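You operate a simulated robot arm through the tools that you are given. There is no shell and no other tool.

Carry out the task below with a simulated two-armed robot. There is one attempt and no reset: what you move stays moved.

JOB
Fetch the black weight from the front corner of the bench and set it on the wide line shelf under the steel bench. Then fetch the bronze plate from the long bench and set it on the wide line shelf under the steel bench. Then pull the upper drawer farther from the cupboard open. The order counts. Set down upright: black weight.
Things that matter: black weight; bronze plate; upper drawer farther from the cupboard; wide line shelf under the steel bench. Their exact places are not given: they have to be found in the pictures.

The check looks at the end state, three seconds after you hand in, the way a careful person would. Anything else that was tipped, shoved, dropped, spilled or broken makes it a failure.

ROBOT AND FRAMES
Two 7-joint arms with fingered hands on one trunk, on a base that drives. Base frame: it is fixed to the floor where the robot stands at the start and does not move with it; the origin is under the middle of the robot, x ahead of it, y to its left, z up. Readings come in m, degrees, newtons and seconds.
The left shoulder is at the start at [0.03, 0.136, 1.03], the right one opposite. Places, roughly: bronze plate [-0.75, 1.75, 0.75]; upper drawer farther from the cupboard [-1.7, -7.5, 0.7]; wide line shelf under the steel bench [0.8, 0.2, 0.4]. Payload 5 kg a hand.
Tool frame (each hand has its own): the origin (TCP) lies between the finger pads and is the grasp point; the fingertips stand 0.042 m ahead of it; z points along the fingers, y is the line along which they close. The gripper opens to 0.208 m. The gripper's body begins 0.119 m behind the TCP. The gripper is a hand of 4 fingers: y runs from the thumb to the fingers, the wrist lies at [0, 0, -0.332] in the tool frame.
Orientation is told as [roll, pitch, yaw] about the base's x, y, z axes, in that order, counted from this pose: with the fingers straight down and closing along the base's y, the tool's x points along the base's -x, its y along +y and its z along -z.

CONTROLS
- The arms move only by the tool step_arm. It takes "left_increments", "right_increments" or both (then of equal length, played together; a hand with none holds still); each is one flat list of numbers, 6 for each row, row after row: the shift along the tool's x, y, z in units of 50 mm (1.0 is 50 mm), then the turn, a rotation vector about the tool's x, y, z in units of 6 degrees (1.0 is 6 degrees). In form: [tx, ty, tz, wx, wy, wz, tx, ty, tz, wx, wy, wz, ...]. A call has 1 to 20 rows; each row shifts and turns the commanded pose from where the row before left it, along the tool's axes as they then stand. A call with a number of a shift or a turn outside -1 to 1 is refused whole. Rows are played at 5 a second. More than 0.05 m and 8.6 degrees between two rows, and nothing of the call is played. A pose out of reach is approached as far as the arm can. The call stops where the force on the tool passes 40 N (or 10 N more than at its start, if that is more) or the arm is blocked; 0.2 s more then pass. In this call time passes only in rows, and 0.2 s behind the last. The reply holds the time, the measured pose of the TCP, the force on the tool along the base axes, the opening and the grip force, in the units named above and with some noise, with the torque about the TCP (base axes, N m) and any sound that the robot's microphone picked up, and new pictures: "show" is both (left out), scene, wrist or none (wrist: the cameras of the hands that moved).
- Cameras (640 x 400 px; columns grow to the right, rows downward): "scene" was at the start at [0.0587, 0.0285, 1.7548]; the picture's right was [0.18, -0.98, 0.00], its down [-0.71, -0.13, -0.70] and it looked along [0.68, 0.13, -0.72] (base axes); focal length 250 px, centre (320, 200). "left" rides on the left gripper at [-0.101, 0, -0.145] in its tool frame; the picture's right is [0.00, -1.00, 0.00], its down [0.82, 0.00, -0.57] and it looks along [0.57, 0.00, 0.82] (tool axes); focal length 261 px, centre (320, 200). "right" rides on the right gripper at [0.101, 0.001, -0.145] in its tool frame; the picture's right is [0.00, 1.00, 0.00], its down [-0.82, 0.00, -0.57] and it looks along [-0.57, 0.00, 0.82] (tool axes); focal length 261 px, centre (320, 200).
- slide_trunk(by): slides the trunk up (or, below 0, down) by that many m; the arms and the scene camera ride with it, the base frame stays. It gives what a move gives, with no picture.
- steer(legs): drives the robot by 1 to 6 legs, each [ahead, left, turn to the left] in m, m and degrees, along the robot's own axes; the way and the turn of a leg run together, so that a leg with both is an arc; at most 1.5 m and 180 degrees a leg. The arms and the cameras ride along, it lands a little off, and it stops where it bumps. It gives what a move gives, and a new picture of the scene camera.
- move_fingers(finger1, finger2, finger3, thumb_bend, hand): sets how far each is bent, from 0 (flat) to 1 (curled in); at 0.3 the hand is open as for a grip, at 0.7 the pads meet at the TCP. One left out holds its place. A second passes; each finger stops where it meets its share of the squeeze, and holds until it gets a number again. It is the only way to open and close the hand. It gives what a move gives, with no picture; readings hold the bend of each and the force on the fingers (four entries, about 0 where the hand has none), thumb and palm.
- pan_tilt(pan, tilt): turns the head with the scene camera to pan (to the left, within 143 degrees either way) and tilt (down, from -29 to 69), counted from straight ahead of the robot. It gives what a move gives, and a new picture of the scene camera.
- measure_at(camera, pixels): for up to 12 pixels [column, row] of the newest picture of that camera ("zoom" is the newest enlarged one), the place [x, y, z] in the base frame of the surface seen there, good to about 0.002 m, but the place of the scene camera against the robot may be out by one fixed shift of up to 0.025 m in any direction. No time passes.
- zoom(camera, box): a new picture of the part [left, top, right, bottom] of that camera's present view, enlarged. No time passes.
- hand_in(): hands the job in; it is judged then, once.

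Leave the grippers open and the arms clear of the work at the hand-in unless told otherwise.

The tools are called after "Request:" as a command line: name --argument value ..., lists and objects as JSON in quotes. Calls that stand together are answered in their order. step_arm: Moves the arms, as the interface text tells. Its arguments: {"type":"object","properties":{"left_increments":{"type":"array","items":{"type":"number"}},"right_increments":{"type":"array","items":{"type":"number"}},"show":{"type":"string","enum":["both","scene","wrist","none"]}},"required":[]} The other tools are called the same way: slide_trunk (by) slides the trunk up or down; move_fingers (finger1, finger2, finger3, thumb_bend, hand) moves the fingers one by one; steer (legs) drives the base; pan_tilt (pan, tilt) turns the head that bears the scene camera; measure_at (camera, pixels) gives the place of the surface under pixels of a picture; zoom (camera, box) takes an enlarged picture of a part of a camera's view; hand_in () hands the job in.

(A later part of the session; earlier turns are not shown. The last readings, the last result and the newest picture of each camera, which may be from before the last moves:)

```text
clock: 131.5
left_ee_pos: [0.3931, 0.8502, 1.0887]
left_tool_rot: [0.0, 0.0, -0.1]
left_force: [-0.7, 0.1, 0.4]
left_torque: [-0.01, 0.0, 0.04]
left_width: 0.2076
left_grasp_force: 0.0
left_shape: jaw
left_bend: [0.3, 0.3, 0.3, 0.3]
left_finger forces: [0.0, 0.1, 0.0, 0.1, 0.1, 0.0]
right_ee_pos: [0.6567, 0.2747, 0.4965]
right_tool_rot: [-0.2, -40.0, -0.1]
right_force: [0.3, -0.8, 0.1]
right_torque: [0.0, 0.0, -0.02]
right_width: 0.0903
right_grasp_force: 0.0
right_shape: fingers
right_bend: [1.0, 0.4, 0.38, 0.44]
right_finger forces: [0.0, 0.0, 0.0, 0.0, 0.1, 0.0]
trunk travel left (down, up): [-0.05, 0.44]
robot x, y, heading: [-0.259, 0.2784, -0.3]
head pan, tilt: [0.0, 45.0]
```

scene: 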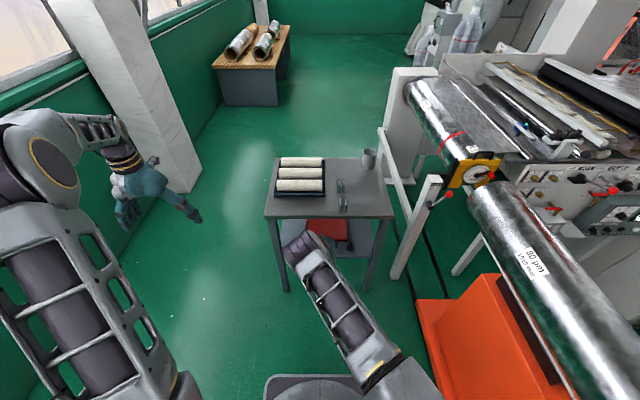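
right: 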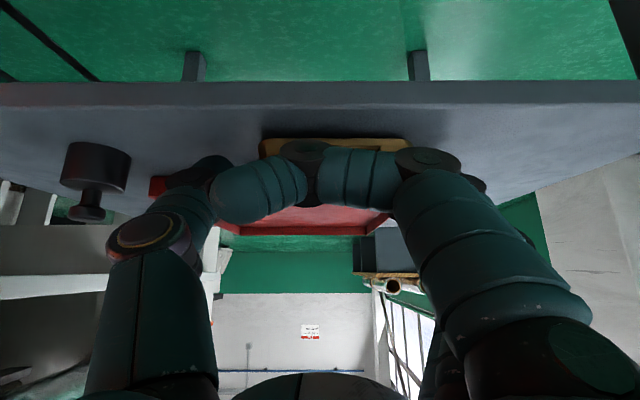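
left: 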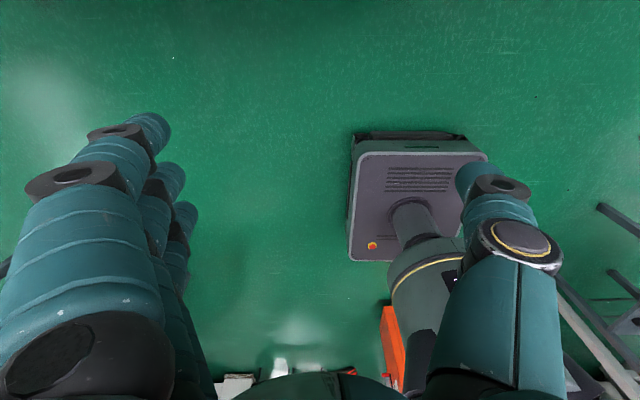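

Released with no force. I'll rise 5 mm and pull the hand straight back out.

Request:
step_arm --right_increments '[-0.064, 0, -0.077, 0, 0, 0, 0.3, 0, -0.25, 0, 0, 0, 0.41, 0, -0.344, 0, 0, 0, 0.41, 0, -0.344, 0, 0, 0, 0.41, 0, -0.344, 0, 0, 0, 0.41, 0, -0.344, 0, 0, 0, 0.41, 0, -0.344, 0, 0, 0, 0.41, 0, -0.344, 0, 0, 0, 0.41, 0, -0.344, 0, 0, 0, 0.41, 0, -0.344, 0, 0, 0, 0, 0, 0, 0, 0, 0]'

Request:
move_fingers --hand "right" --finger1 0.3 --finger2 0.3 --finger3 0.3 --thumb_bend 0.3

Request:
step_arm --right_increments '[0, 0, 0, 0, 0, 0]' --show "both"

```text
clock: 133.9
left_ee_pos: [0.3924, 0.8502, 1.0869]
left_tool_rot: [-0.1, -0.1, -0.1]
left_force: [0.0, -0.2, 0.5]
left_torque: [-0.01, 0.0, 0.02]
left_width: 0.2081
left_grasp_force: 0.0
left_shape: jaw
left_bend: [0.3, 0.3, 0.3, 0.3]
left_finger forces: [0.1, 0.0, 0.1, 0.0, 0.1, 0.0]
right_ee_pos: [0.4232, 0.2751, 0.502]
right_tool_rot: [-0.1, -40.0, 0.1]
right_force: [-0.4, 0.7, -0.3]
right_torque: [0.03, 0.01, 0.04]
right_width: 0.09
right_grasp_force: 0.1
right_shape: fingers
right_bend: [1.0, 0.4, 0.38, 0.44]
right_finger forces: [0.1, 0.0, 0.1, 0.0, 0.0, 0.0]
trunk travel left (down, up): [-0.05, 0.44]
robot x, y, heading: [-0.2595, 0.283, -0.3]
head pan, tilt: [0.0, 45.0]
```

scene: 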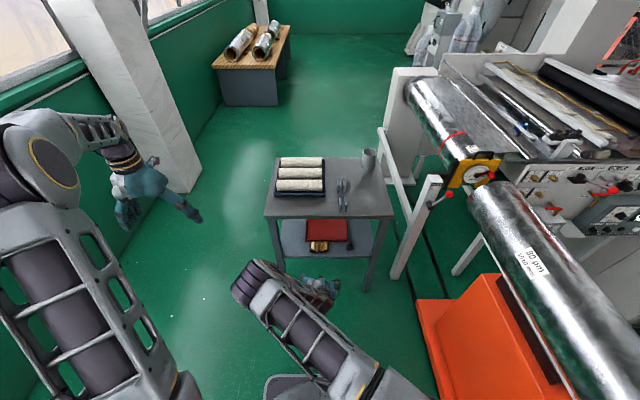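
right: 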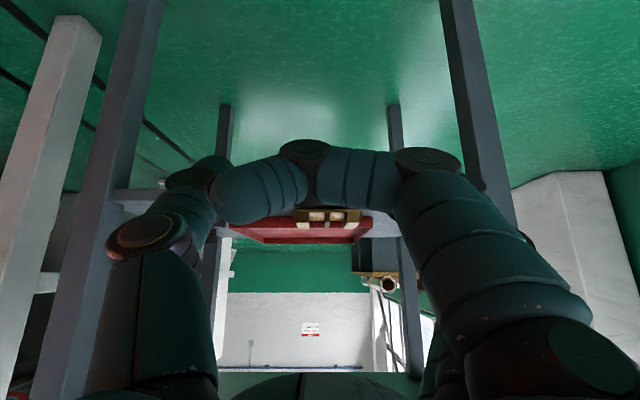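

```text
clock: 134.9
left_ee_pos: [0.3931, 0.85, 1.0885]
left_tool_rot: [0.0, 0.0, 0.0]
left_force: [-0.5, -0.1, 0.2]
left_torque: [-0.03, -0.03, 0.01]
left_width: 0.2077
left_grasp_force: 0.1
left_shape: jaw
left_bend: [0.3, 0.3, 0.3, 0.3]
left_finger forces: [0.0, 0.0, 0.1, 0.0, 0.1, 0.0]
right_ee_pos: [0.4228, 0.2752, 0.5021]
right_tool_rot: [0.0, -39.9, -0.1]
right_force: [-0.2, -0.2, -0.7]
right_torque: [-0.02, -0.03, -0.01]
right_width: 0.2236
right_grasp_force: 0.1
right_shape: fingers
right_bend: [0.3, 0.3, 0.3, 0.3]
right_finger forces: [0.0, 0.0, 0.0, 0.1, 0.1, 0.1]
trunk travel left (down, up): [-0.05, 0.44]
robot x, y, heading: [-0.259, 0.2834, -0.2]
head pan, tilt: [0.0, 45.0]
```

```text
clock: 135.3
left_ee_pos: [0.3926, 0.8505, 1.0885]
left_tool_rot: [0.0, 0.0, -0.1]
left_force: [1.3, 1.2, -0.4]
left_torque: [0.02, 0.01, 0.01]
left_width: 0.208
left_grasp_force: 0.0
left_shape: jaw
left_bend: [0.3, 0.3, 0.3, 0.3]
left_finger forces: [0.1, 0.0, 0.1, 0.0, 0.0, 0.0]
right_ee_pos: [0.4243, 0.2741, 0.5025]
right_tool_rot: [-0.1, -40.0, 0.0]
right_force: [0.7, -0.7, 1.1]
right_torque: [-0.01, 0.03, -0.03]
right_width: 0.2235
right_grasp_force: 0.1
right_shape: fingers
right_bend: [0.3, 0.3, 0.3, 0.3]
right_finger forces: [0.1, 0.0, 0.1, 0.1, 0.1, 0.0]
trunk travel left (down, up): [-0.05, 0.44]
robot x, y, heading: [-0.2611, 0.2809, -0.2]
head pan, tilt: [0.0, 45.0]
```

scene: 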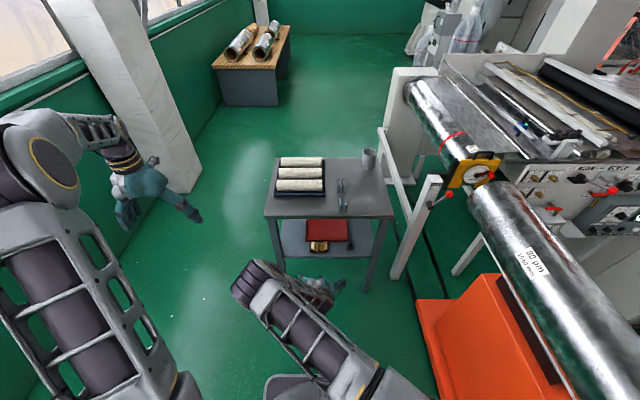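
right: 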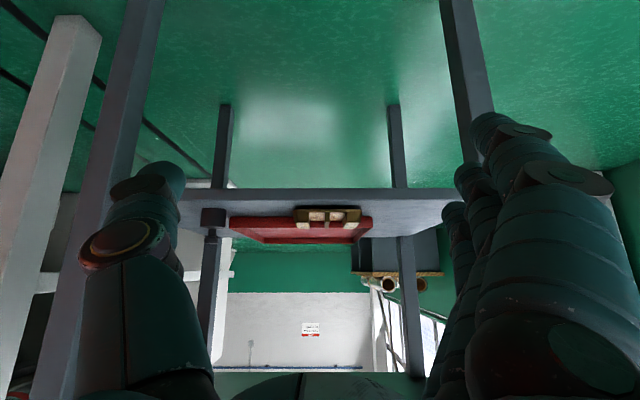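

The hand is out, and both the plate and the weight appear to be in place. I'll verify with a zoom and then raise the arm.

Request:
zoom --camera "scene" --box '[250, 190, 400, 290]'

Request:
measure_at --camera "right" --pixels '[[328, 210], [328, 226], [296, 210], [360, 210], [212, 215], [212, 235]]'

Request:
step_arm --right_increments '[-0.45, 0, -0.536, 0, 0, 0, -0.54, 0, -0.644, 0, 0, 0, -0.54, 0, -0.644, 0, 0, 0, -0.54, 0, -0.644, 0, 0, 0, -0.54, 0, -0.644, 0, 0, 0, -0.54, 0, -0.644, 0, 0, 0, -0.54, 0, -0.644, 0, 0, 0, -0.54, 0, -0.644, 0, 0, 0, -0.54, 0, -0.644, 0, 0, 0, -0.54, 0, -0.644, 0, 0, 0, -0.54, 0, -0.644, 0, 0, 0, -0.54, 0, -0.644, 0, 0, 0, -0.54, 0, -0.644, 0, 0, 0]' --show "both"

```text
4.00 times, centred on (325, 240) of scene
```

zoom: 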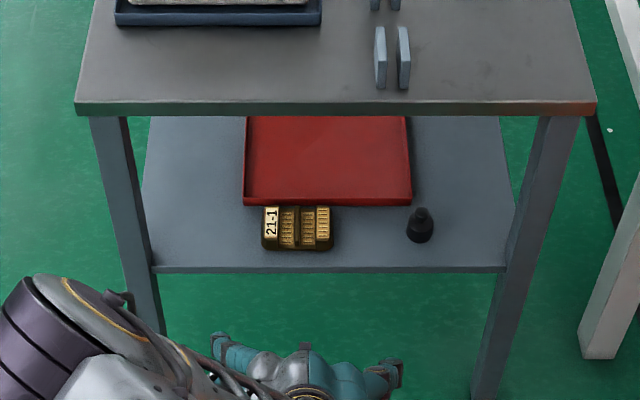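

```text
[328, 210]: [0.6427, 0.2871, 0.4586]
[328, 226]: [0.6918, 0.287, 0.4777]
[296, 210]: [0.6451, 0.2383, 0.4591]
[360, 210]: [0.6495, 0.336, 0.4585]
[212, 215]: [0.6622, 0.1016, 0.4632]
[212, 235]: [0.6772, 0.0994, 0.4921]
```

```text
clock: 138.1
left_ee_pos: [0.3922, 0.8507, 1.0888]
left_tool_rot: [0.0, 0.1, -0.1]
left_force: [0.1, 1.0, -0.7]
left_torque: [0.04, -0.08, -0.01]
left_width: 0.2076
left_grasp_force: 0.1
left_shape: jaw
left_bend: [0.3, 0.3, 0.3, 0.3]
left_finger forces: [0.1, 0.0, 0.1, 0.0, 0.0, 0.0]
right_ee_pos: [0.4203, 0.2738, 1.0412]
right_tool_rot: [-0.2, -40.0, 0.0]
right_force: [-0.2, -1.1, 0.0]
right_torque: [0.06, -0.03, 0.05]
right_width: 0.2239
right_grasp_force: 0.1
right_shape: fingers
right_bend: [0.3, 0.3, 0.3, 0.3]
right_finger forces: [0.0, 0.1, 0.0, 0.1, 0.0, 0.0]
trunk travel left (down, up): [-0.05, 0.44]
robot x, y, heading: [-0.2573, 0.2834, -0.1]
head pan, tilt: [0.0, 45.0]
```

scene: 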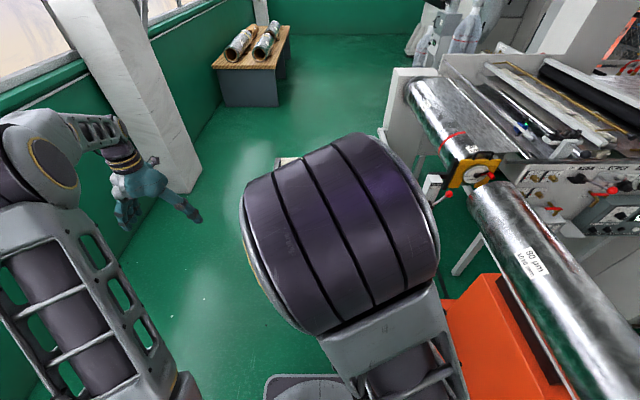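
right: 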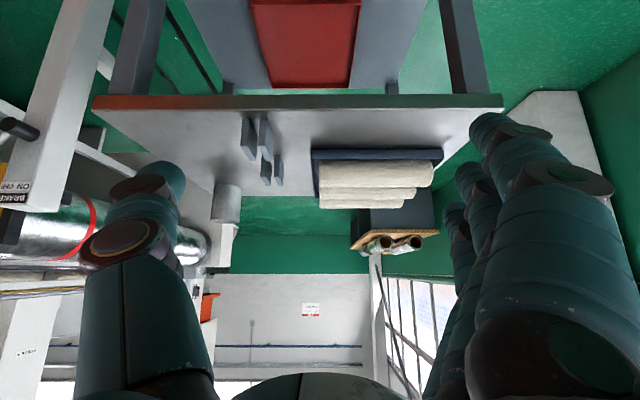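

The plate (center about 0.676, 0.284) and the upright weight (0.68, 0.099) are both on the shelf. I'll back off from the bench and re-pose the right arm out of the camera's way for travel.

Request:
steer --legs '[[-0.6, 0.1, 0]]'

Request:
step_arm --right_increments '[0, -0.8, 0, 0, 0, 0, 0, -0.8, 0, 0, 0, 0, 0, -0.8, 0, 0, 0, 0, 0, -0.8, 0, 0, 0, 0, 0, -0.8, 0, 0, 0, 0, 0, -0.8, 0, 0, 0, 0, 0, 0, 0, 0, 0.9, 0, 0, 0, 0, 0, 0.9, 0, 0, 0, 0, 0, 0.9, 0, 0, 0, 0, 0, 0.9, 0, 0, 0, 0, 0, 0.9, 0, 0, 0, 0, 0, 0.9, 0, 0, 0, 0, 0, 0.9, 0]' --show "scene"

```text
clock: 141.5
left_ee_pos: [-0.2046, 0.9521, 1.089]
left_tool_rot: [0.0, 0.0, -0.5]
left_force: [-1.9, 0.0, 0.1]
left_torque: [-0.01, -0.08, 0.0]
left_width: 0.2079
left_grasp_force: 0.0
left_shape: jaw
left_bend: [0.3, 0.3, 0.3, 0.3]
left_finger forces: [0.0, 0.0, 0.0, 0.0, 0.0, 0.0]
right_ee_pos: [-0.1789, 0.377, 1.0416]
right_tool_rot: [-0.1, -40.1, -0.3]
right_force: [0.0, -0.1, -0.1]
right_torque: [-0.01, -0.01, -0.01]
right_width: 0.2235
right_grasp_force: 0.0
right_shape: fingers
right_bend: [0.3, 0.3, 0.3, 0.3]
right_finger forces: [0.1, 0.1, 0.0, 0.0, 0.0, 0.0]
trunk travel left (down, up): [-0.05, 0.44]
robot x, y, heading: [-0.8595, 0.3851, -0.6]
head pan, tilt: [0.0, 45.0]
```

scene: 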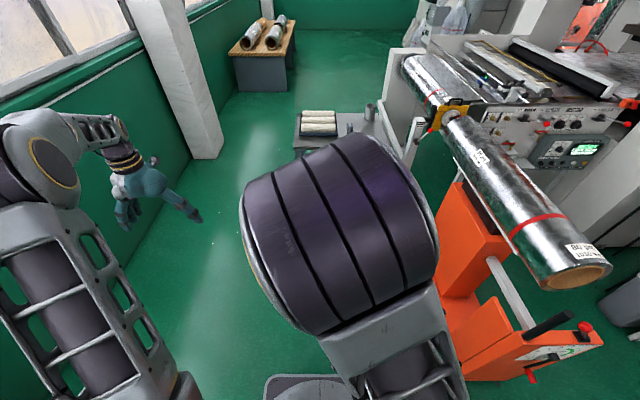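

```text
clock: 144.3
left_ee_pos: [-0.2025, 0.9508, 1.0873]
left_tool_rot: [-0.1, 0.2, -0.4]
left_force: [0.8, -0.4, 0.4]
left_torque: [0.05, 0.1, -0.04]
left_width: 0.208
left_grasp_force: 0.1
left_shape: jaw
left_bend: [0.3, 0.3, 0.3, 0.3]
left_finger forces: [0.0, 0.0, 0.1, 0.0, 0.1, 0.1]
right_ee_pos: [-0.1794, 0.1364, 1.0399]
right_tool_rot: [0.0, -2.1, -0.4]
right_force: [-0.3, 0.4, -1.5]
right_torque: [0.05, 0.07, 0.0]
right_width: 0.2238
right_grasp_force: 0.0
right_shape: fingers
right_bend: [0.3, 0.3, 0.3, 0.3]
right_finger forces: [0.1, 0.0, 0.0, 0.0, 0.0, 0.1]
trunk travel left (down, up): [-0.05, 0.44]
robot x, y, heading: [-0.8566, 0.3897, -0.3]
head pan, tilt: [0.0, 45.0]
```

scene: 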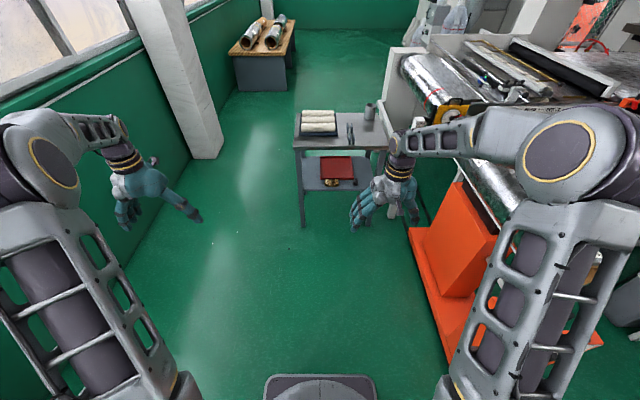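

The arms are tidy. I'll look to the right to find the way to the drawer, around (-1.7,-7.5).

Request:
pan_tilt --pan -75 --tilt 15

Request:
pan_tilt --pan -115 --tilt 15

Request:
pan_tilt --pan -143 --tilt 15

```text
clock: 145.8
left_ee_pos: [-0.206, 0.9517, 1.0881]
left_tool_rot: [-0.1, 0.1, -0.3]
left_force: [0.3, 0.5, 0.3]
left_torque: [-0.01, -0.01, 0.0]
left_width: 0.208
left_grasp_force: 0.1
left_shape: jaw
left_bend: [0.3, 0.3, 0.3, 0.3]
left_finger forces: [0.0, 0.0, 0.0, 0.0, 0.0, 0.0]
right_ee_pos: [-0.1799, 0.1366, 1.041]
right_tool_rot: [-0.2, -2.3, -0.4]
right_force: [0.0, -0.2, 0.6]
right_torque: [0.02, 0.01, 0.0]
right_width: 0.2237
right_grasp_force: 0.0
right_shape: fingers
right_bend: [0.3, 0.3, 0.3, 0.3]
right_finger forces: [0.0, 0.0, 0.0, 0.0, 0.0, 0.0]
trunk travel left (down, up): [-0.05, 0.44]
robot x, y, heading: [-0.8569, 0.3861, -0.6]
head pan, tilt: [-75.0, 15.0]
```

scene: 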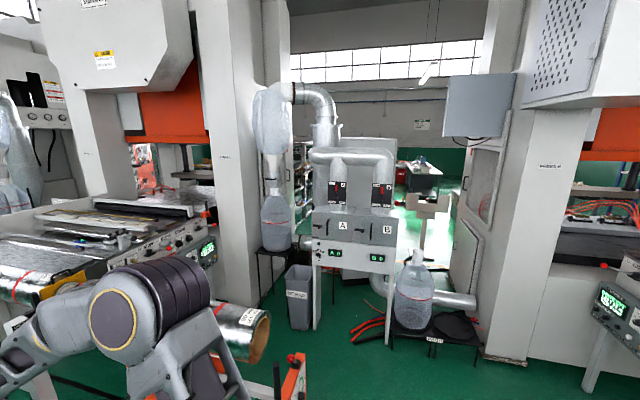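

```text
clock: 146.8
left_ee_pos: [-0.2054, 0.9521, 1.0883]
left_tool_rot: [0.1, 0.1, -0.3]
left_force: [-0.5, 0.5, -0.2]
left_torque: [0.02, -0.01, -0.01]
left_width: 0.2078
left_grasp_force: 0.1
left_shape: jaw
left_bend: [0.3, 0.3, 0.3, 0.3]
left_finger forces: [0.0, 0.0, 0.1, 0.0, 0.0, 0.1]
right_ee_pos: [-0.1794, 0.1371, 1.0401]
right_tool_rot: [-0.2, -2.3, -0.4]
right_force: [0.1, -0.1, -0.9]
right_torque: [0.02, 0.01, 0.01]
right_width: 0.2241
right_grasp_force: 0.0
right_shape: fingers
right_bend: [0.3, 0.3, 0.3, 0.3]
right_finger forces: [0.1, 0.1, 0.0, 0.0, 0.0, 0.0]
trunk travel left (down, up): [-0.05, 0.44]
robot x, y, heading: [-0.8596, 0.3851, -0.3]
head pan, tilt: [-115.0, 15.0]
```

scene: 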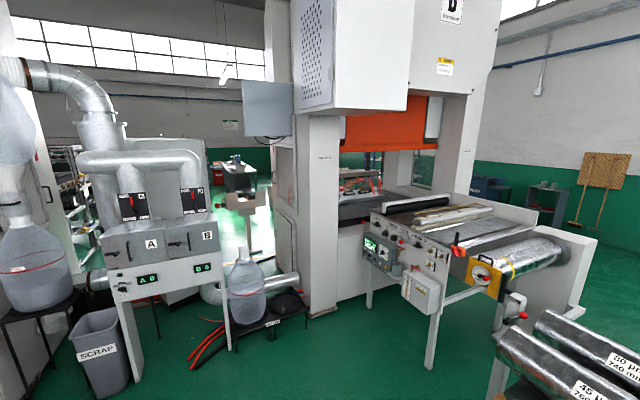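

```text
clock: 147.8
left_ee_pos: [-0.2037, 0.9524, 1.089]
left_tool_rot: [0.0, 0.1, -0.4]
left_force: [0.3, 0.3, 0.2]
left_torque: [0.05, -0.01, 0.03]
left_width: 0.2081
left_grasp_force: 0.0
left_shape: jaw
left_bend: [0.3, 0.3, 0.3, 0.3]
left_finger forces: [0.1, 0.0, 0.1, 0.0, 0.0, 0.0]
right_ee_pos: [-0.1803, 0.1361, 1.0413]
right_tool_rot: [-0.1, -2.2, -0.4]
right_force: [0.1, 0.1, 0.1]
right_torque: [0.02, 0.01, -0.02]
right_width: 0.2239
right_grasp_force: 0.1
right_shape: fingers
right_bend: [0.3, 0.3, 0.3, 0.3]
right_finger forces: [0.1, 0.1, 0.1, 0.0, 0.1, 0.0]
trunk travel left (down, up): [-0.05, 0.44]
robot x, y, heading: [-0.8579, 0.3855, -0.4]
head pan, tilt: [-143.0, 15.0]
```

scene: 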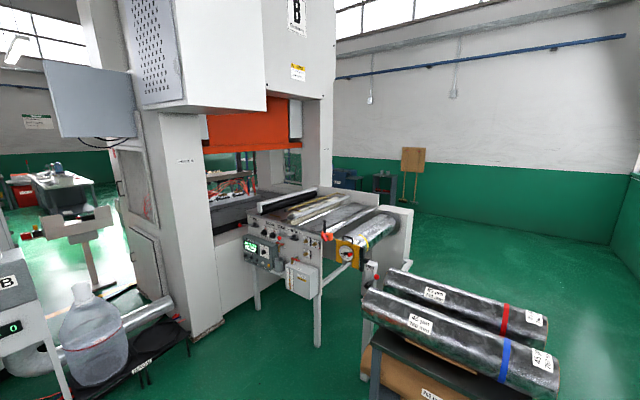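

There appears to be open floor around the far end of press B, on the right of this picture. I'll measure the rack, the unwinder and the far floor.

Request:
measure_at --camera "scene" --pixels '[[410, 215], [370, 270], [318, 330], [560, 370], [365, 310], [500, 260], [440, 215], [410, 190], [375, 185], [600, 250], [215, 330], [340, 180]]'

Request:
zoom --camera "scene" --box '[300, 120, 500, 280]'

```text
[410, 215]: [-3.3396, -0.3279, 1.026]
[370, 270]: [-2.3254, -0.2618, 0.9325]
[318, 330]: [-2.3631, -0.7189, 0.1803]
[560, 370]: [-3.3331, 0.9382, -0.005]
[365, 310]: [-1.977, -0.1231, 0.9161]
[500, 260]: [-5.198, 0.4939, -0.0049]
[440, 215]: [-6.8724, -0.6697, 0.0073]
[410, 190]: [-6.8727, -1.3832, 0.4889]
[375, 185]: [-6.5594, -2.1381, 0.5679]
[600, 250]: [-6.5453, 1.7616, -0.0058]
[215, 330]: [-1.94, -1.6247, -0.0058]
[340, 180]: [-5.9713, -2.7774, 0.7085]
```

```text
2.50 times, centred on (400, 200) of scene
```

zoom: 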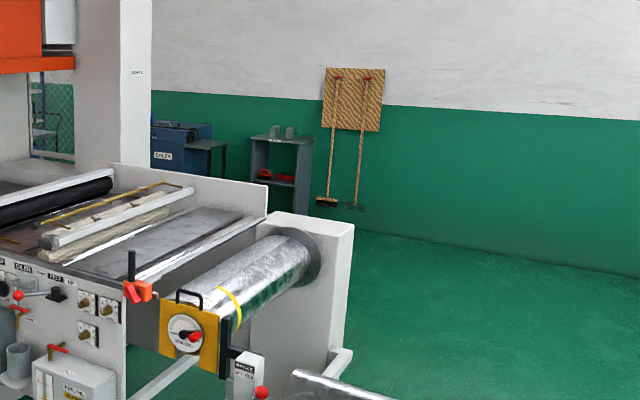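

Press B ends at about x=-3.4, with open floor beyond it. I'll tuck the arms in to be narrower, then turn around in place.

Request:
step_arm --left_increments '[0.3, -0.75, 0, 0, 0, 0, 0.3, -0.75, 0, 0, 0, 0, 0.3, -0.75, 0, 0, 0, 0, 0.3, -0.75, 0, 0, 0, 0, 0.3, -0.75, 0, 0, 0, 0, 0.3, -0.75, 0, 0, 0, 0, 0.3, -0.75, 0, 0, 0, 0]' --right_increments '[0.36, 0, -0.1, 0, 0.05, 0, 0.36, 0, -0.1, 0, 0.05, 0, 0.36, 0, -0.1, 0, 0.05, 0, 0.36, 0, -0.1, 0, 0.05, 0, 0.36, 0, -0.1, 0, 0.05, 0, 0.36, 0, -0.1, 0, 0.05, 0, 0.36, 0, -0.1, 0, 0.05, 0]' --show "none"

Request:
steer --legs '[[0, 0, 90], [0, 0, 90]]'

Request:
pan_tilt --pan 0 --tilt 25

```text
clock: 149.4
left_ee_pos: [-0.3127, 0.6903, 1.0884]
left_tool_rot: [0.0, -0.1, -0.4]
left_force: [-1.0, -0.1, 0.8]
left_torque: [0.08, -0.11, -0.01]
left_width: 0.2079
left_grasp_force: 0.1
left_shape: jaw
left_bend: [0.3, 0.3, 0.3, 0.3]
left_finger forces: [0.1, 0.1, 0.1, 0.0, 0.0, 0.1]
right_ee_pos: [-0.3082, 0.1371, 1.0742]
right_tool_rot: [0.0, -0.2, -0.4]
right_force: [-0.2, -0.4, 0.2]
right_torque: [0.08, -0.1, 0.0]
right_width: 0.2238
right_grasp_force: 0.0
right_shape: fingers
right_bend: [0.3, 0.3, 0.3, 0.3]
right_finger forces: [0.0, 0.1, 0.0, 0.0, 0.1, 0.1]
trunk travel left (down, up): [-0.05, 0.44]
robot x, y, heading: [-0.8579, 0.3873, -0.5]
head pan, tilt: [-143.0, 15.0]
```

```text
clock: 157.4
left_ee_pos: [-1.4037, 0.0833, 1.0878]
left_tool_rot: [0.0, 0.0, 179.6]
left_force: [-0.9, -0.6, -0.3]
left_torque: [0.03, 0.0, -0.01]
left_width: 0.208
left_grasp_force: 0.0
left_shape: jaw
left_bend: [0.3, 0.3, 0.3, 0.3]
left_finger forces: [0.0, 0.0, 0.1, 0.0, 0.1, 0.1]
right_ee_pos: [-1.4086, 0.6355, 1.0741]
right_tool_rot: [-0.2, 0.0, 179.7]
right_force: [0.1, -0.9, 0.0]
right_torque: [0.0, 0.02, 0.04]
right_width: 0.2238
right_grasp_force: 0.0
right_shape: fingers
right_bend: [0.3, 0.3, 0.3, 0.3]
right_finger forces: [0.0, 0.1, 0.0, 0.1, 0.0, 0.1]
trunk travel left (down, up): [-0.05, 0.44]
robot x, y, heading: [-0.8583, 0.393, 179.8]
head pan, tilt: [-143.0, 15.0]
```

scene: 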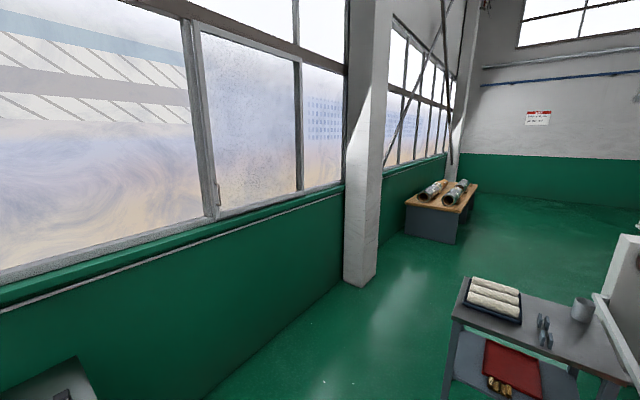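

```text
clock: 159.7
left_ee_pos: [-1.4042, 0.0833, 1.0874]
left_tool_rot: [0.0, 0.0, 179.6]
left_force: [0.3, 0.5, -0.6]
left_torque: [0.0, 0.01, 0.01]
left_width: 0.208
left_grasp_force: 0.1
left_shape: jaw
left_bend: [0.3, 0.3, 0.3, 0.3]
left_finger forces: [0.1, 0.0, 0.1, 0.1, 0.1, 0.0]
right_ee_pos: [-1.4097, 0.638, 1.0744]
right_tool_rot: [-0.1, -0.1, 179.7]
right_force: [0.2, 0.4, -0.9]
right_torque: [-0.01, -0.02, 0.0]
right_width: 0.2237
right_grasp_force: 0.1
right_shape: fingers
right_bend: [0.3, 0.3, 0.3, 0.3]
right_finger forces: [0.0, 0.1, 0.1, 0.1, 0.1, 0.1]
trunk travel left (down, up): [-0.05, 0.44]
robot x, y, heading: [-0.8554, 0.3845, 179.8]
head pan, tilt: [0.0, 25.0]
```

scene: 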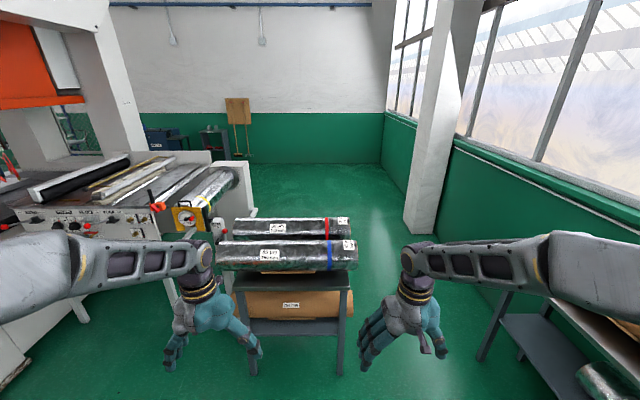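

There is a lane between the roll rack at (285,260) and the long bench on the right. I'll measure both sides of it.

Request:
measure_at --camera "scene" --pixels '[[343, 365], [352, 270], [358, 243], [318, 335], [484, 350], [500, 300], [408, 228], [425, 235], [330, 180], [250, 250], [240, 185], [375, 165]]'

```text
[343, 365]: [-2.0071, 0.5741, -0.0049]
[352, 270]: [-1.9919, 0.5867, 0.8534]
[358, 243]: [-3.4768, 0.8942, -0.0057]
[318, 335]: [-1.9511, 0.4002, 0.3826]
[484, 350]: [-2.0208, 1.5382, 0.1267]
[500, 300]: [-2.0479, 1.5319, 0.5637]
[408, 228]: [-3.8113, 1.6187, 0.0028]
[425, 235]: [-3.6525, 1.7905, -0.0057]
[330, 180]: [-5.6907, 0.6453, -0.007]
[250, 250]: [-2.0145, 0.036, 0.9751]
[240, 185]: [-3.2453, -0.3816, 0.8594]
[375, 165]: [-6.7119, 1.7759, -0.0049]
```

The lane is about 0.9 m wide, between y≈0.6 and 1.53. I'll raise the trunk 0.12 m so the hands clear everything, then drive down the middle at y≈1.06.

Request:
slide_trunk --by 0.12

Request:
steer --legs '[[0, -0.66, 0], [1.4, 0, 0]]'

```text
clock: 161.2
left_ee_pos: [-1.4031, 0.0836, 1.207]
left_tool_rot: [0.0, 0.1, 179.7]
left_force: [-0.3, -0.3, -0.2]
left_torque: [-0.01, -0.01, -0.03]
left_width: 0.2079
left_grasp_force: 0.1
left_shape: jaw
left_bend: [0.3, 0.3, 0.3, 0.3]
left_finger forces: [0.1, 0.0, 0.1, 0.0, 0.1, 0.1]
right_ee_pos: [-1.4076, 0.6363, 1.1939]
right_tool_rot: [-0.1, -0.1, 179.7]
right_force: [0.2, -0.5, -1.4]
right_torque: [0.03, -0.01, 0.0]
right_width: 0.2237
right_grasp_force: 0.0
right_shape: fingers
right_bend: [0.3, 0.3, 0.3, 0.3]
right_finger forces: [0.1, 0.0, 0.0, 0.0, 0.0, 0.0]
trunk travel left (down, up): [-0.17, 0.32]
robot x, y, heading: [-0.8567, 0.3871, 179.6]
head pan, tilt: [0.0, 25.0]
```

```text
clock: 171.3
left_ee_pos: [-2.7772, 0.79, 1.2085]
left_tool_rot: [-0.1, 0.0, 177.8]
left_force: [0.0, 0.1, -0.1]
left_torque: [0.02, -0.02, -0.03]
left_width: 0.2078
left_grasp_force: 0.0
left_shape: jaw
left_bend: [0.3, 0.3, 0.3, 0.3]
left_finger forces: [0.0, 0.0, 0.0, 0.0, 0.1, 0.1]
right_ee_pos: [-2.7634, 1.3444, 1.1926]
right_tool_rot: [-0.1, -0.1, 177.8]
right_force: [-1.1, -0.1, -1.0]
right_torque: [-0.03, 0.0, -0.02]
right_width: 0.2236
right_grasp_force: 0.0
right_shape: fingers
right_bend: [0.3, 0.3, 0.3, 0.3]
right_finger forces: [0.0, 0.0, 0.0, 0.1, 0.1, 0.0]
trunk travel left (down, up): [-0.17, 0.32]
robot x, y, heading: [-2.2202, 1.0746, 178.0]
head pan, tilt: [0.0, 25.0]
```

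scene: 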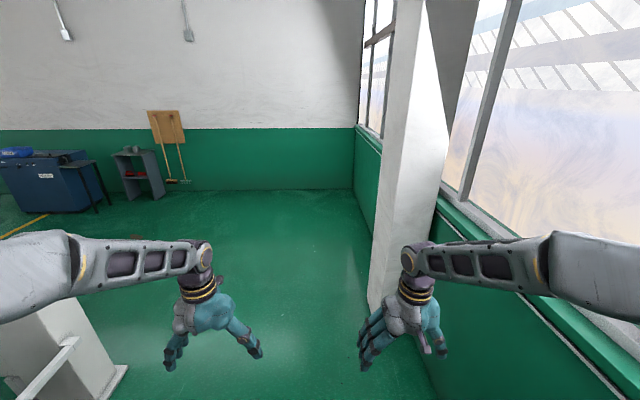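

Through the lane safely. I'll continue toward the open floor in the west, drifting left away from the pillar.

Request:
steer --legs '[[1.3, 0.45, 2], [1.4, 0.5, 0]]'

Request:
pan_tilt --pan 80 --tilt 15

```text
clock: 185.0
left_ee_pos: [-5.4853, -0.0866, 1.2072]
left_tool_rot: [-0.1, 0.1, 178.6]
left_force: [-1.3, -0.1, -0.3]
left_torque: [0.03, -0.04, -0.04]
left_width: 0.208
left_grasp_force: 0.1
left_shape: jaw
left_bend: [0.3, 0.3, 0.3, 0.3]
left_finger forces: [0.0, 0.0, 0.1, 0.1, 0.1, 0.0]
right_ee_pos: [-5.4792, 0.4654, 1.1934]
right_tool_rot: [-0.1, -0.1, 178.5]
right_force: [0.0, -0.6, -0.4]
right_torque: [0.02, -0.07, -0.01]
right_width: 0.224
right_grasp_force: 0.0
right_shape: fingers
right_bend: [0.3, 0.3, 0.3, 0.3]
right_finger forces: [0.0, 0.0, 0.0, 0.0, 0.1, 0.1]
trunk travel left (down, up): [-0.17, 0.32]
robot x, y, heading: [-4.9343, 0.2034, 178.4]
head pan, tilt: [0.0, 25.0]
```

scene: 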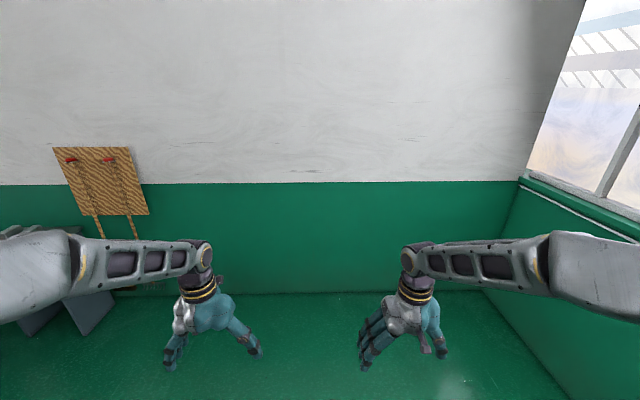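

```text
clock: 186.6
left_ee_pos: [-5.4838, -0.0867, 1.2077]
left_tool_rot: [0.0, 0.0, 178.6]
left_force: [-0.3, -0.7, 0.1]
left_torque: [-0.01, 0.03, 0.02]
left_width: 0.2077
left_grasp_force: 0.1
left_shape: jaw
left_bend: [0.3, 0.3, 0.3, 0.3]
left_finger forces: [0.0, 0.0, 0.0, 0.1, 0.0, 0.0]
right_ee_pos: [-5.4784, 0.4674, 1.1932]
right_tool_rot: [-0.1, -0.1, 178.5]
right_force: [0.0, 0.3, -0.5]
right_torque: [0.0, -0.01, -0.01]
right_width: 0.2237
right_grasp_force: 0.1
right_shape: fingers
right_bend: [0.3, 0.3, 0.3, 0.3]
right_finger forces: [0.1, 0.0, 0.0, 0.0, 0.0, 0.1]
trunk travel left (down, up): [-0.17, 0.32]
robot x, y, heading: [-4.9329, 0.205, 178.7]
head pan, tilt: [80.0, 15.0]
```

scene: 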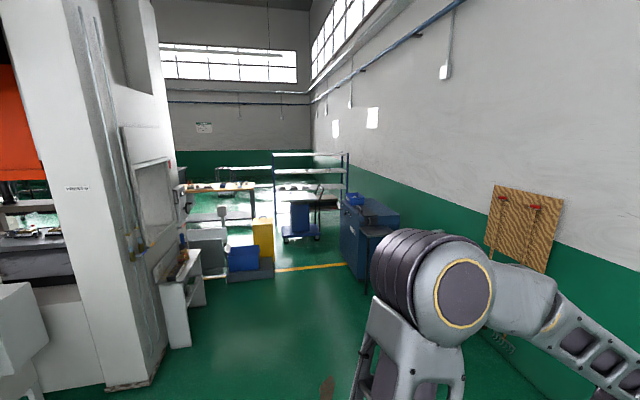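

A corridor leads toward -y between press B and the west wall. I'll turn left to face it.

Request:
steer --legs '[[0, 0, 91.5]]'

Request:
pan_tilt --pan 0 --tilt 20

```text
clock: 190.9
left_ee_pos: [-4.62, -0.3339, 1.2078]
left_tool_rot: [0.1, 0.0, -89.3]
left_force: [0.3, 0.4, -0.1]
left_torque: [0.02, 0.02, -0.03]
left_width: 0.2079
left_grasp_force: 0.0
left_shape: jaw
left_bend: [0.3, 0.3, 0.3, 0.3]
left_finger forces: [0.1, 0.1, 0.1, 0.2, 0.1, 0.1]
right_ee_pos: [-5.172, -0.349, 1.1941]
right_tool_rot: [-0.1, -0.1, -89.3]
right_force: [-0.4, 1.3, 1.0]
right_torque: [-0.02, 0.01, 0.03]
right_width: 0.2238
right_grasp_force: 0.1
right_shape: fingers
right_bend: [0.3, 0.3, 0.3, 0.3]
right_finger forces: [0.1, 0.1, 0.1, 0.1, 0.1, 0.0]
trunk travel left (down, up): [-0.17, 0.32]
robot x, y, heading: [-4.9296, 0.204, -89.6]
head pan, tilt: [80.0, 15.0]
```

scene: 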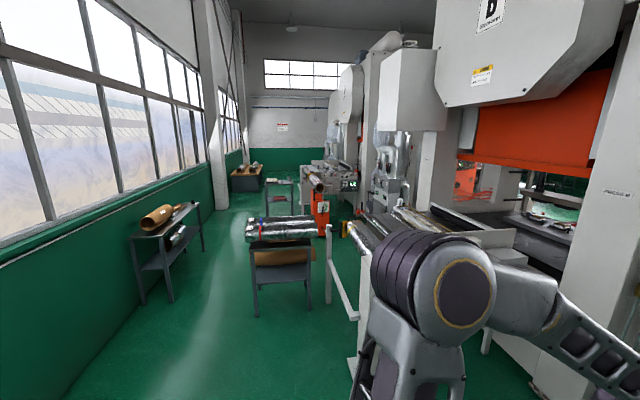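

```text
clock: 192.4
left_ee_pos: [-4.6181, -0.3329, 1.2069]
left_tool_rot: [0.1, 0.0, -89.4]
left_force: [-0.1, 0.0, -1.2]
left_torque: [-0.05, -0.03, 0.02]
left_width: 0.2079
left_grasp_force: 0.0
left_shape: jaw
left_bend: [0.3, 0.3, 0.3, 0.3]
left_finger forces: [0.0, 0.0, 0.1, 0.0, 0.1, 0.1]
right_ee_pos: [-5.1732, -0.3481, 1.1944]
right_tool_rot: [-0.1, 0.0, -89.3]
right_force: [0.8, 0.1, 0.3]
right_torque: [-0.02, -0.01, 0.01]
right_width: 0.224
right_grasp_force: 0.0
right_shape: fingers
right_bend: [0.3, 0.3, 0.3, 0.3]
right_finger forces: [0.1, 0.1, 0.1, 0.0, 0.0, 0.0]
trunk travel left (down, up): [-0.17, 0.32]
robot x, y, heading: [-4.9349, 0.2071, -89.4]
head pan, tilt: [0.0, 20.0]
```

scene: 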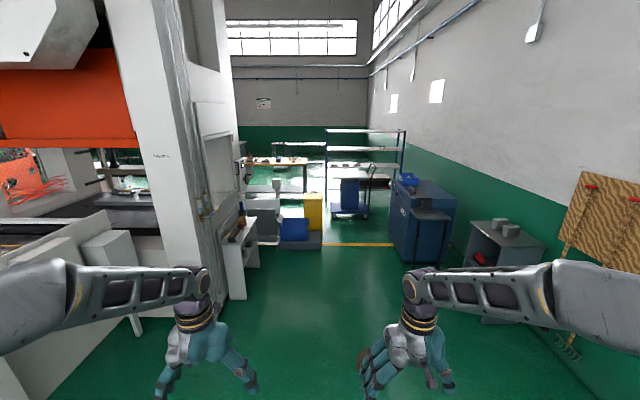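

Next I'll measure the corridor's obstacles: the white stand at (235,240), the blue bin (300,235), the blue cabinet (420,225), the trolley (350,200) and the floor.

Request:
measure_at --camera "scene" --pixels '[[238, 295], [258, 255], [282, 245], [322, 248], [392, 240], [400, 262], [365, 215], [333, 210], [340, 250], [465, 255], [305, 190], [405, 170]]'

Request:
zoom --camera "scene" --box '[230, 120, 430, 260]'

```text
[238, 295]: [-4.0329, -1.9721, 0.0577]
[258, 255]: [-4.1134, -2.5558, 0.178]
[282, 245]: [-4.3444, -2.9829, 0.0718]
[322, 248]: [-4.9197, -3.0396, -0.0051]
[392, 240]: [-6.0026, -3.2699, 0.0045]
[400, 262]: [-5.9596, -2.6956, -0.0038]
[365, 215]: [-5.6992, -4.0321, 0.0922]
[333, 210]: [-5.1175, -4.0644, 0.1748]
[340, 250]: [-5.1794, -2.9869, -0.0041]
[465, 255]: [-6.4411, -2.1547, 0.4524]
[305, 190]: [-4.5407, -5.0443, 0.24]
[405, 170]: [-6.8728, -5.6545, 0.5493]
```

```text
2.86 times, centred on (330, 190) of scene
```

zoom: 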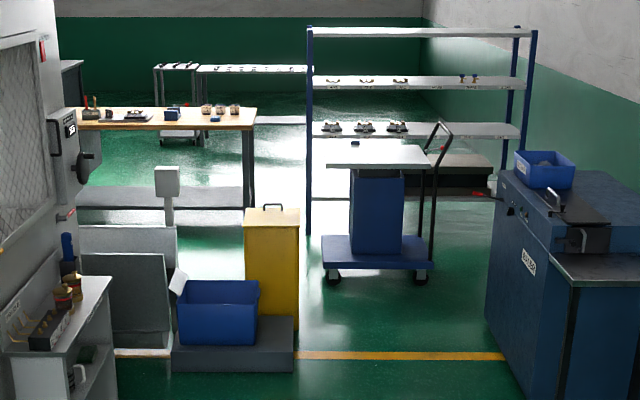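

Request:
measure_at --camera "zoom" --pixels '[[308, 228], [250, 195], [255, 122], [298, 325], [296, 370], [325, 262], [430, 265], [270, 190], [200, 140], [300, 160], [230, 70], [430, 360]]'

Request:
pan_tilt --pan 20 --tilt 15

```text
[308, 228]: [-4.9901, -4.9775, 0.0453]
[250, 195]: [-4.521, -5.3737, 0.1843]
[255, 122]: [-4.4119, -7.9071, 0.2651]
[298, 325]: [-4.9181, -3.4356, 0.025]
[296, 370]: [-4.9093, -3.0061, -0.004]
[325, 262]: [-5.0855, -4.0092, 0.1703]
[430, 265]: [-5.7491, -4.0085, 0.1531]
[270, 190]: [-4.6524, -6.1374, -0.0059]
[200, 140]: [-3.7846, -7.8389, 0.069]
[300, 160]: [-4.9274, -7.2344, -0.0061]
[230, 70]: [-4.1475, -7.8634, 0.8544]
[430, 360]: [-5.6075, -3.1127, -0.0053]
```

```text
clock: 193.2
left_ee_pos: [-4.6202, -0.3339, 1.2079]
left_tool_rot: [0.0, 0.1, -89.3]
left_force: [-0.3, 0.5, 0.4]
left_torque: [0.01, -0.01, -0.03]
left_width: 0.208
left_grasp_force: 0.1
left_shape: jaw
left_bend: [0.3, 0.3, 0.3, 0.3]
left_finger forces: [0.0, 0.1, 0.0, 0.1, 0.0, 0.0]
right_ee_pos: [-5.172, -0.3483, 1.1936]
right_tool_rot: [-0.1, -0.1, -89.3]
right_force: [-0.1, 0.9, 0.6]
right_torque: [0.03, -0.02, 0.02]
right_width: 0.2238
right_grasp_force: 0.0
right_shape: fingers
right_bend: [0.3, 0.3, 0.3, 0.3]
right_finger forces: [0.0, 0.0, 0.0, 0.0, 0.0, 0.0]
trunk travel left (down, up): [-0.17, 0.32]
robot x, y, heading: [-4.9351, 0.2117, -89.4]
head pan, tilt: [20.0, 15.0]
```

scene: 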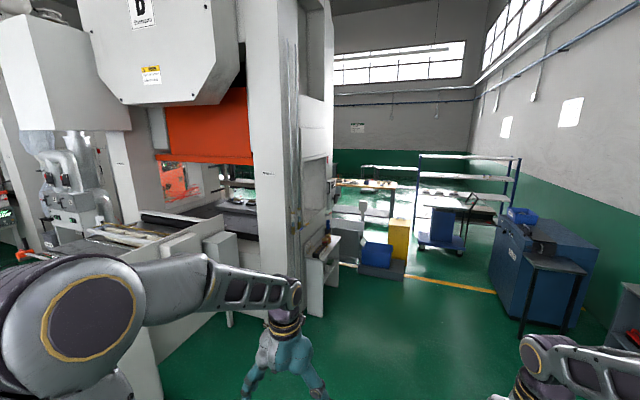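

The gaps near the bins and trolley look tight, so I need the robot's own footprint. I'll tilt the head down to see the base.

Request:
pan_tilt --pan 0 --tilt 69

Request:
measure_at --camera "scene" --pixels '[[320, 250], [320, 300], [270, 300], [370, 300], [320, 230], [260, 330], [380, 330]]'

```text
clock: 194.5
left_ee_pos: [-4.6193, -0.3335, 1.2071]
left_tool_rot: [0.1, 0.0, -89.3]
left_force: [-0.6, -0.1, 0.2]
left_torque: [0.01, 0.0, -0.03]
left_width: 0.2079
left_grasp_force: 0.0
left_shape: jaw
left_bend: [0.3, 0.3, 0.3, 0.3]
left_finger forces: [0.0, 0.0, 0.1, 0.1, 0.0, 0.0]
right_ee_pos: [-5.1723, -0.3482, 1.1941]
right_tool_rot: [-0.2, -0.2, -89.2]
right_force: [0.5, -1.0, 0.2]
right_torque: [-0.03, -0.01, 0.04]
right_width: 0.2235
right_grasp_force: 0.1
right_shape: fingers
right_bend: [0.3, 0.3, 0.3, 0.3]
right_finger forces: [0.0, 0.0, 0.0, 0.1, 0.0, 0.1]
trunk travel left (down, up): [-0.17, 0.32]
robot x, y, heading: [-4.9338, 0.2068, -89.0]
head pan, tilt: [0.0, 68.8]
```

scene: 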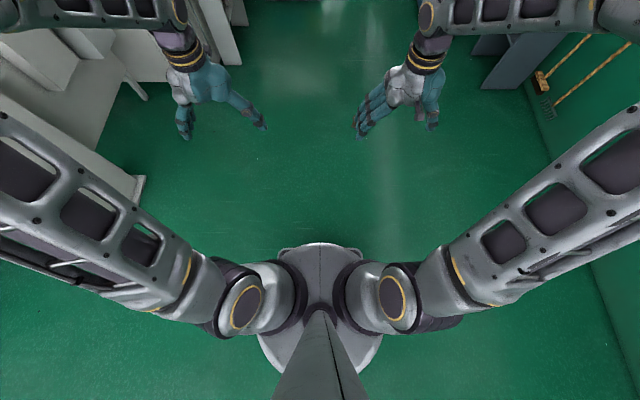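

```text
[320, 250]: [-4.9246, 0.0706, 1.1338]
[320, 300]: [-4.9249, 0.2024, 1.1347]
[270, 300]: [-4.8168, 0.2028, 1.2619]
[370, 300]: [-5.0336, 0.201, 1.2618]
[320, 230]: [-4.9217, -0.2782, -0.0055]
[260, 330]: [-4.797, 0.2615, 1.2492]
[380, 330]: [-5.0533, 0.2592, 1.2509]
```

Request:
measure_at --camera "scene" --pixels '[[265, 350], [375, 350], [300, 370], [285, 250], [350, 250]]'

Request:
step_arm --left_increments '[0, 0, 0, 0, 0, 0]' --show "wrist"

```text
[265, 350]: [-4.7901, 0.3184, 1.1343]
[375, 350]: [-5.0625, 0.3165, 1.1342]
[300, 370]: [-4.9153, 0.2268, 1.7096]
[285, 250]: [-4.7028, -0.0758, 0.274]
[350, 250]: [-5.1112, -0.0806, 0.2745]
```

```text
clock: 194.9
left_ee_pos: [-4.6192, -0.3339, 1.2081]
left_tool_rot: [0.0, 0.0, -89.3]
left_force: [0.0, -0.5, 0.6]
left_torque: [-0.01, -0.04, 0.01]
left_width: 0.2078
left_grasp_force: 0.0
left_shape: jaw
left_bend: [0.3, 0.3, 0.3, 0.3]
left_finger forces: [0.1, 0.0, 0.0, 0.0, 0.0, 0.0]
right_ee_pos: [-5.1722, -0.3486, 1.1932]
right_tool_rot: [-0.1, -0.2, -89.3]
right_force: [-0.1, -0.5, 0.0]
right_torque: [-0.01, 0.03, -0.02]
right_width: 0.224
right_grasp_force: 0.1
right_shape: fingers
right_bend: [0.3, 0.3, 0.3, 0.3]
right_finger forces: [0.0, 0.0, 0.0, 0.0, 0.0, 0.0]
trunk travel left (down, up): [-0.17, 0.32]
robot x, y, heading: [-4.9326, 0.2054, -89.2]
head pan, tilt: [0.0, 68.8]
```

left: 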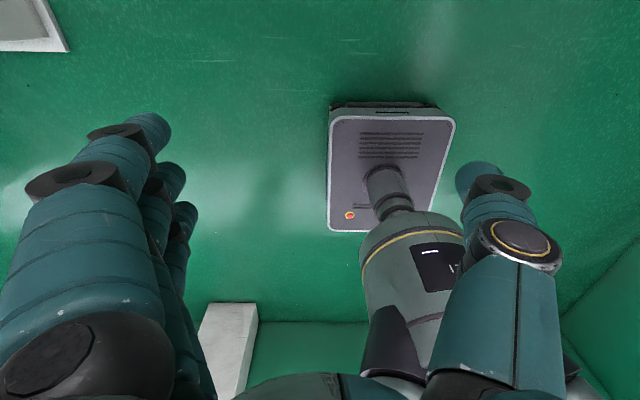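

Request:
measure_at --camera "left" --pixels '[[334, 120], [450, 122], [332, 228], [340, 180], [435, 205], [390, 107], [440, 107], [333, 107]]'

```text
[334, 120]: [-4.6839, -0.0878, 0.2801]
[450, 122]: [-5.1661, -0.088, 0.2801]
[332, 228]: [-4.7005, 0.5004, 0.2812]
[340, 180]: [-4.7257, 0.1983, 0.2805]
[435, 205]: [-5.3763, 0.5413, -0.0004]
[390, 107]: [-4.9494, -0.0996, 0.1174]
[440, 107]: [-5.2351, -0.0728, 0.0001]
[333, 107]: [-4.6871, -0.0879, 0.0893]
```

The base is about 0.48 m wide and 0.60 m long. I'll drive down the corridor toward (-5.3,-2.2) for a closer look at the gaps.

Request:
steer --legs '[[1.2, -0.3, -1], [1.1, -0.1, 0]]'

Request:
pan_tilt --pan 30 --tilt 25

Request:
pan_tilt --pan 0 --tilt 30

```text
clock: 206.3
left_ee_pos: [-5.0309, -2.6281, 1.2073]
left_tool_rot: [0.0, 0.1, -90.6]
left_force: [0.5, -0.8, -0.4]
left_torque: [0.06, -0.01, 0.01]
left_width: 0.2079
left_grasp_force: 0.1
left_shape: jaw
left_bend: [0.3, 0.3, 0.3, 0.3]
left_finger forces: [0.0, 0.0, 0.0, 0.1, 0.0, 0.0]
right_ee_pos: [-5.5841, -2.6316, 1.1937]
right_tool_rot: [-0.1, -0.1, -90.4]
right_force: [0.6, -0.5, -1.3]
right_torque: [0.02, 0.03, -0.02]
right_width: 0.2235
right_grasp_force: 0.2
right_shape: fingers
right_bend: [0.3, 0.3, 0.3, 0.3]
right_finger forces: [0.0, 0.0, 0.1, 0.1, 0.0, 0.0]
trunk travel left (down, up): [-0.17, 0.32]
robot x, y, heading: [-5.3318, -2.083, -90.6]
head pan, tilt: [0.0, 68.8]
```

scene: 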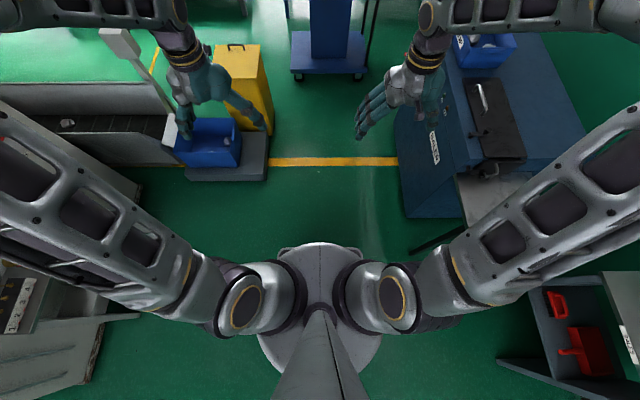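

```text
clock: 207.4
left_ee_pos: [-5.0303, -2.6283, 1.2074]
left_tool_rot: [0.1, -0.1, -90.4]
left_force: [0.5, 0.4, 0.0]
left_torque: [0.01, -0.03, 0.02]
left_width: 0.2081
left_grasp_force: 0.1
left_shape: jaw
left_bend: [0.3, 0.3, 0.3, 0.3]
left_finger forces: [0.0, 0.1, 0.0, 0.0, 0.0, 0.0]
right_ee_pos: [-5.5844, -2.6307, 1.194]
right_tool_rot: [-0.1, -0.1, -90.4]
right_force: [0.3, -0.4, -1.1]
right_torque: [0.02, 0.01, -0.03]
right_width: 0.2237
right_grasp_force: 0.0
right_shape: fingers
right_bend: [0.3, 0.3, 0.3, 0.3]
right_finger forces: [0.0, 0.0, 0.0, 0.0, 0.0, 0.1]
trunk travel left (down, up): [-0.17, 0.32]
robot x, y, heading: [-5.3293, -2.08, -90.7]
head pan, tilt: [30.0, 25.0]
```

scene: 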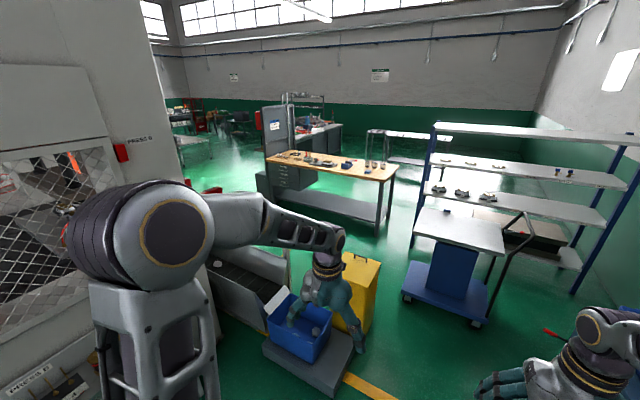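

```text
clock: 208.4
left_ee_pos: [-5.0299, -2.6269, 1.209]
left_tool_rot: [0.0, 0.0, -90.6]
left_force: [0.6, 0.6, -0.7]
left_torque: [0.01, 0.01, -0.01]
left_width: 0.2079
left_grasp_force: 0.1
left_shape: jaw
left_bend: [0.3, 0.3, 0.3, 0.3]
left_finger forces: [0.0, 0.1, 0.0, 0.1, 0.0, 0.1]
right_ee_pos: [-5.5839, -2.629, 1.1942]
right_tool_rot: [-0.1, -0.1, -90.3]
right_force: [-0.1, 0.1, 1.1]
right_torque: [-0.02, 0.03, 0.04]
right_width: 0.2238
right_grasp_force: 0.0
right_shape: fingers
right_bend: [0.3, 0.3, 0.3, 0.3]
right_finger forces: [0.0, 0.0, 0.1, 0.0, 0.1, 0.0]
trunk travel left (down, up): [-0.17, 0.32]
robot x, y, heading: [-5.3343, -2.081, -90.5]
head pan, tilt: [0.0, 30.0]
```

scene: 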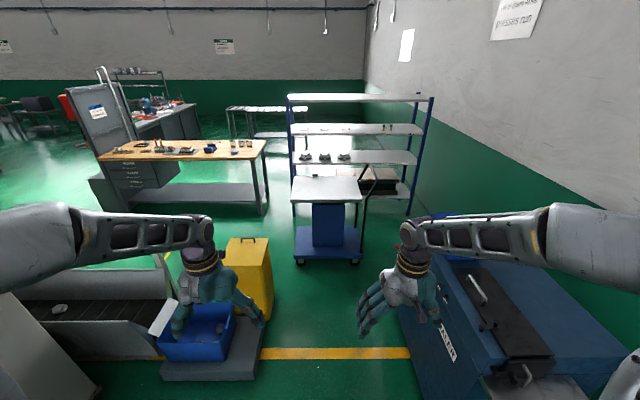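

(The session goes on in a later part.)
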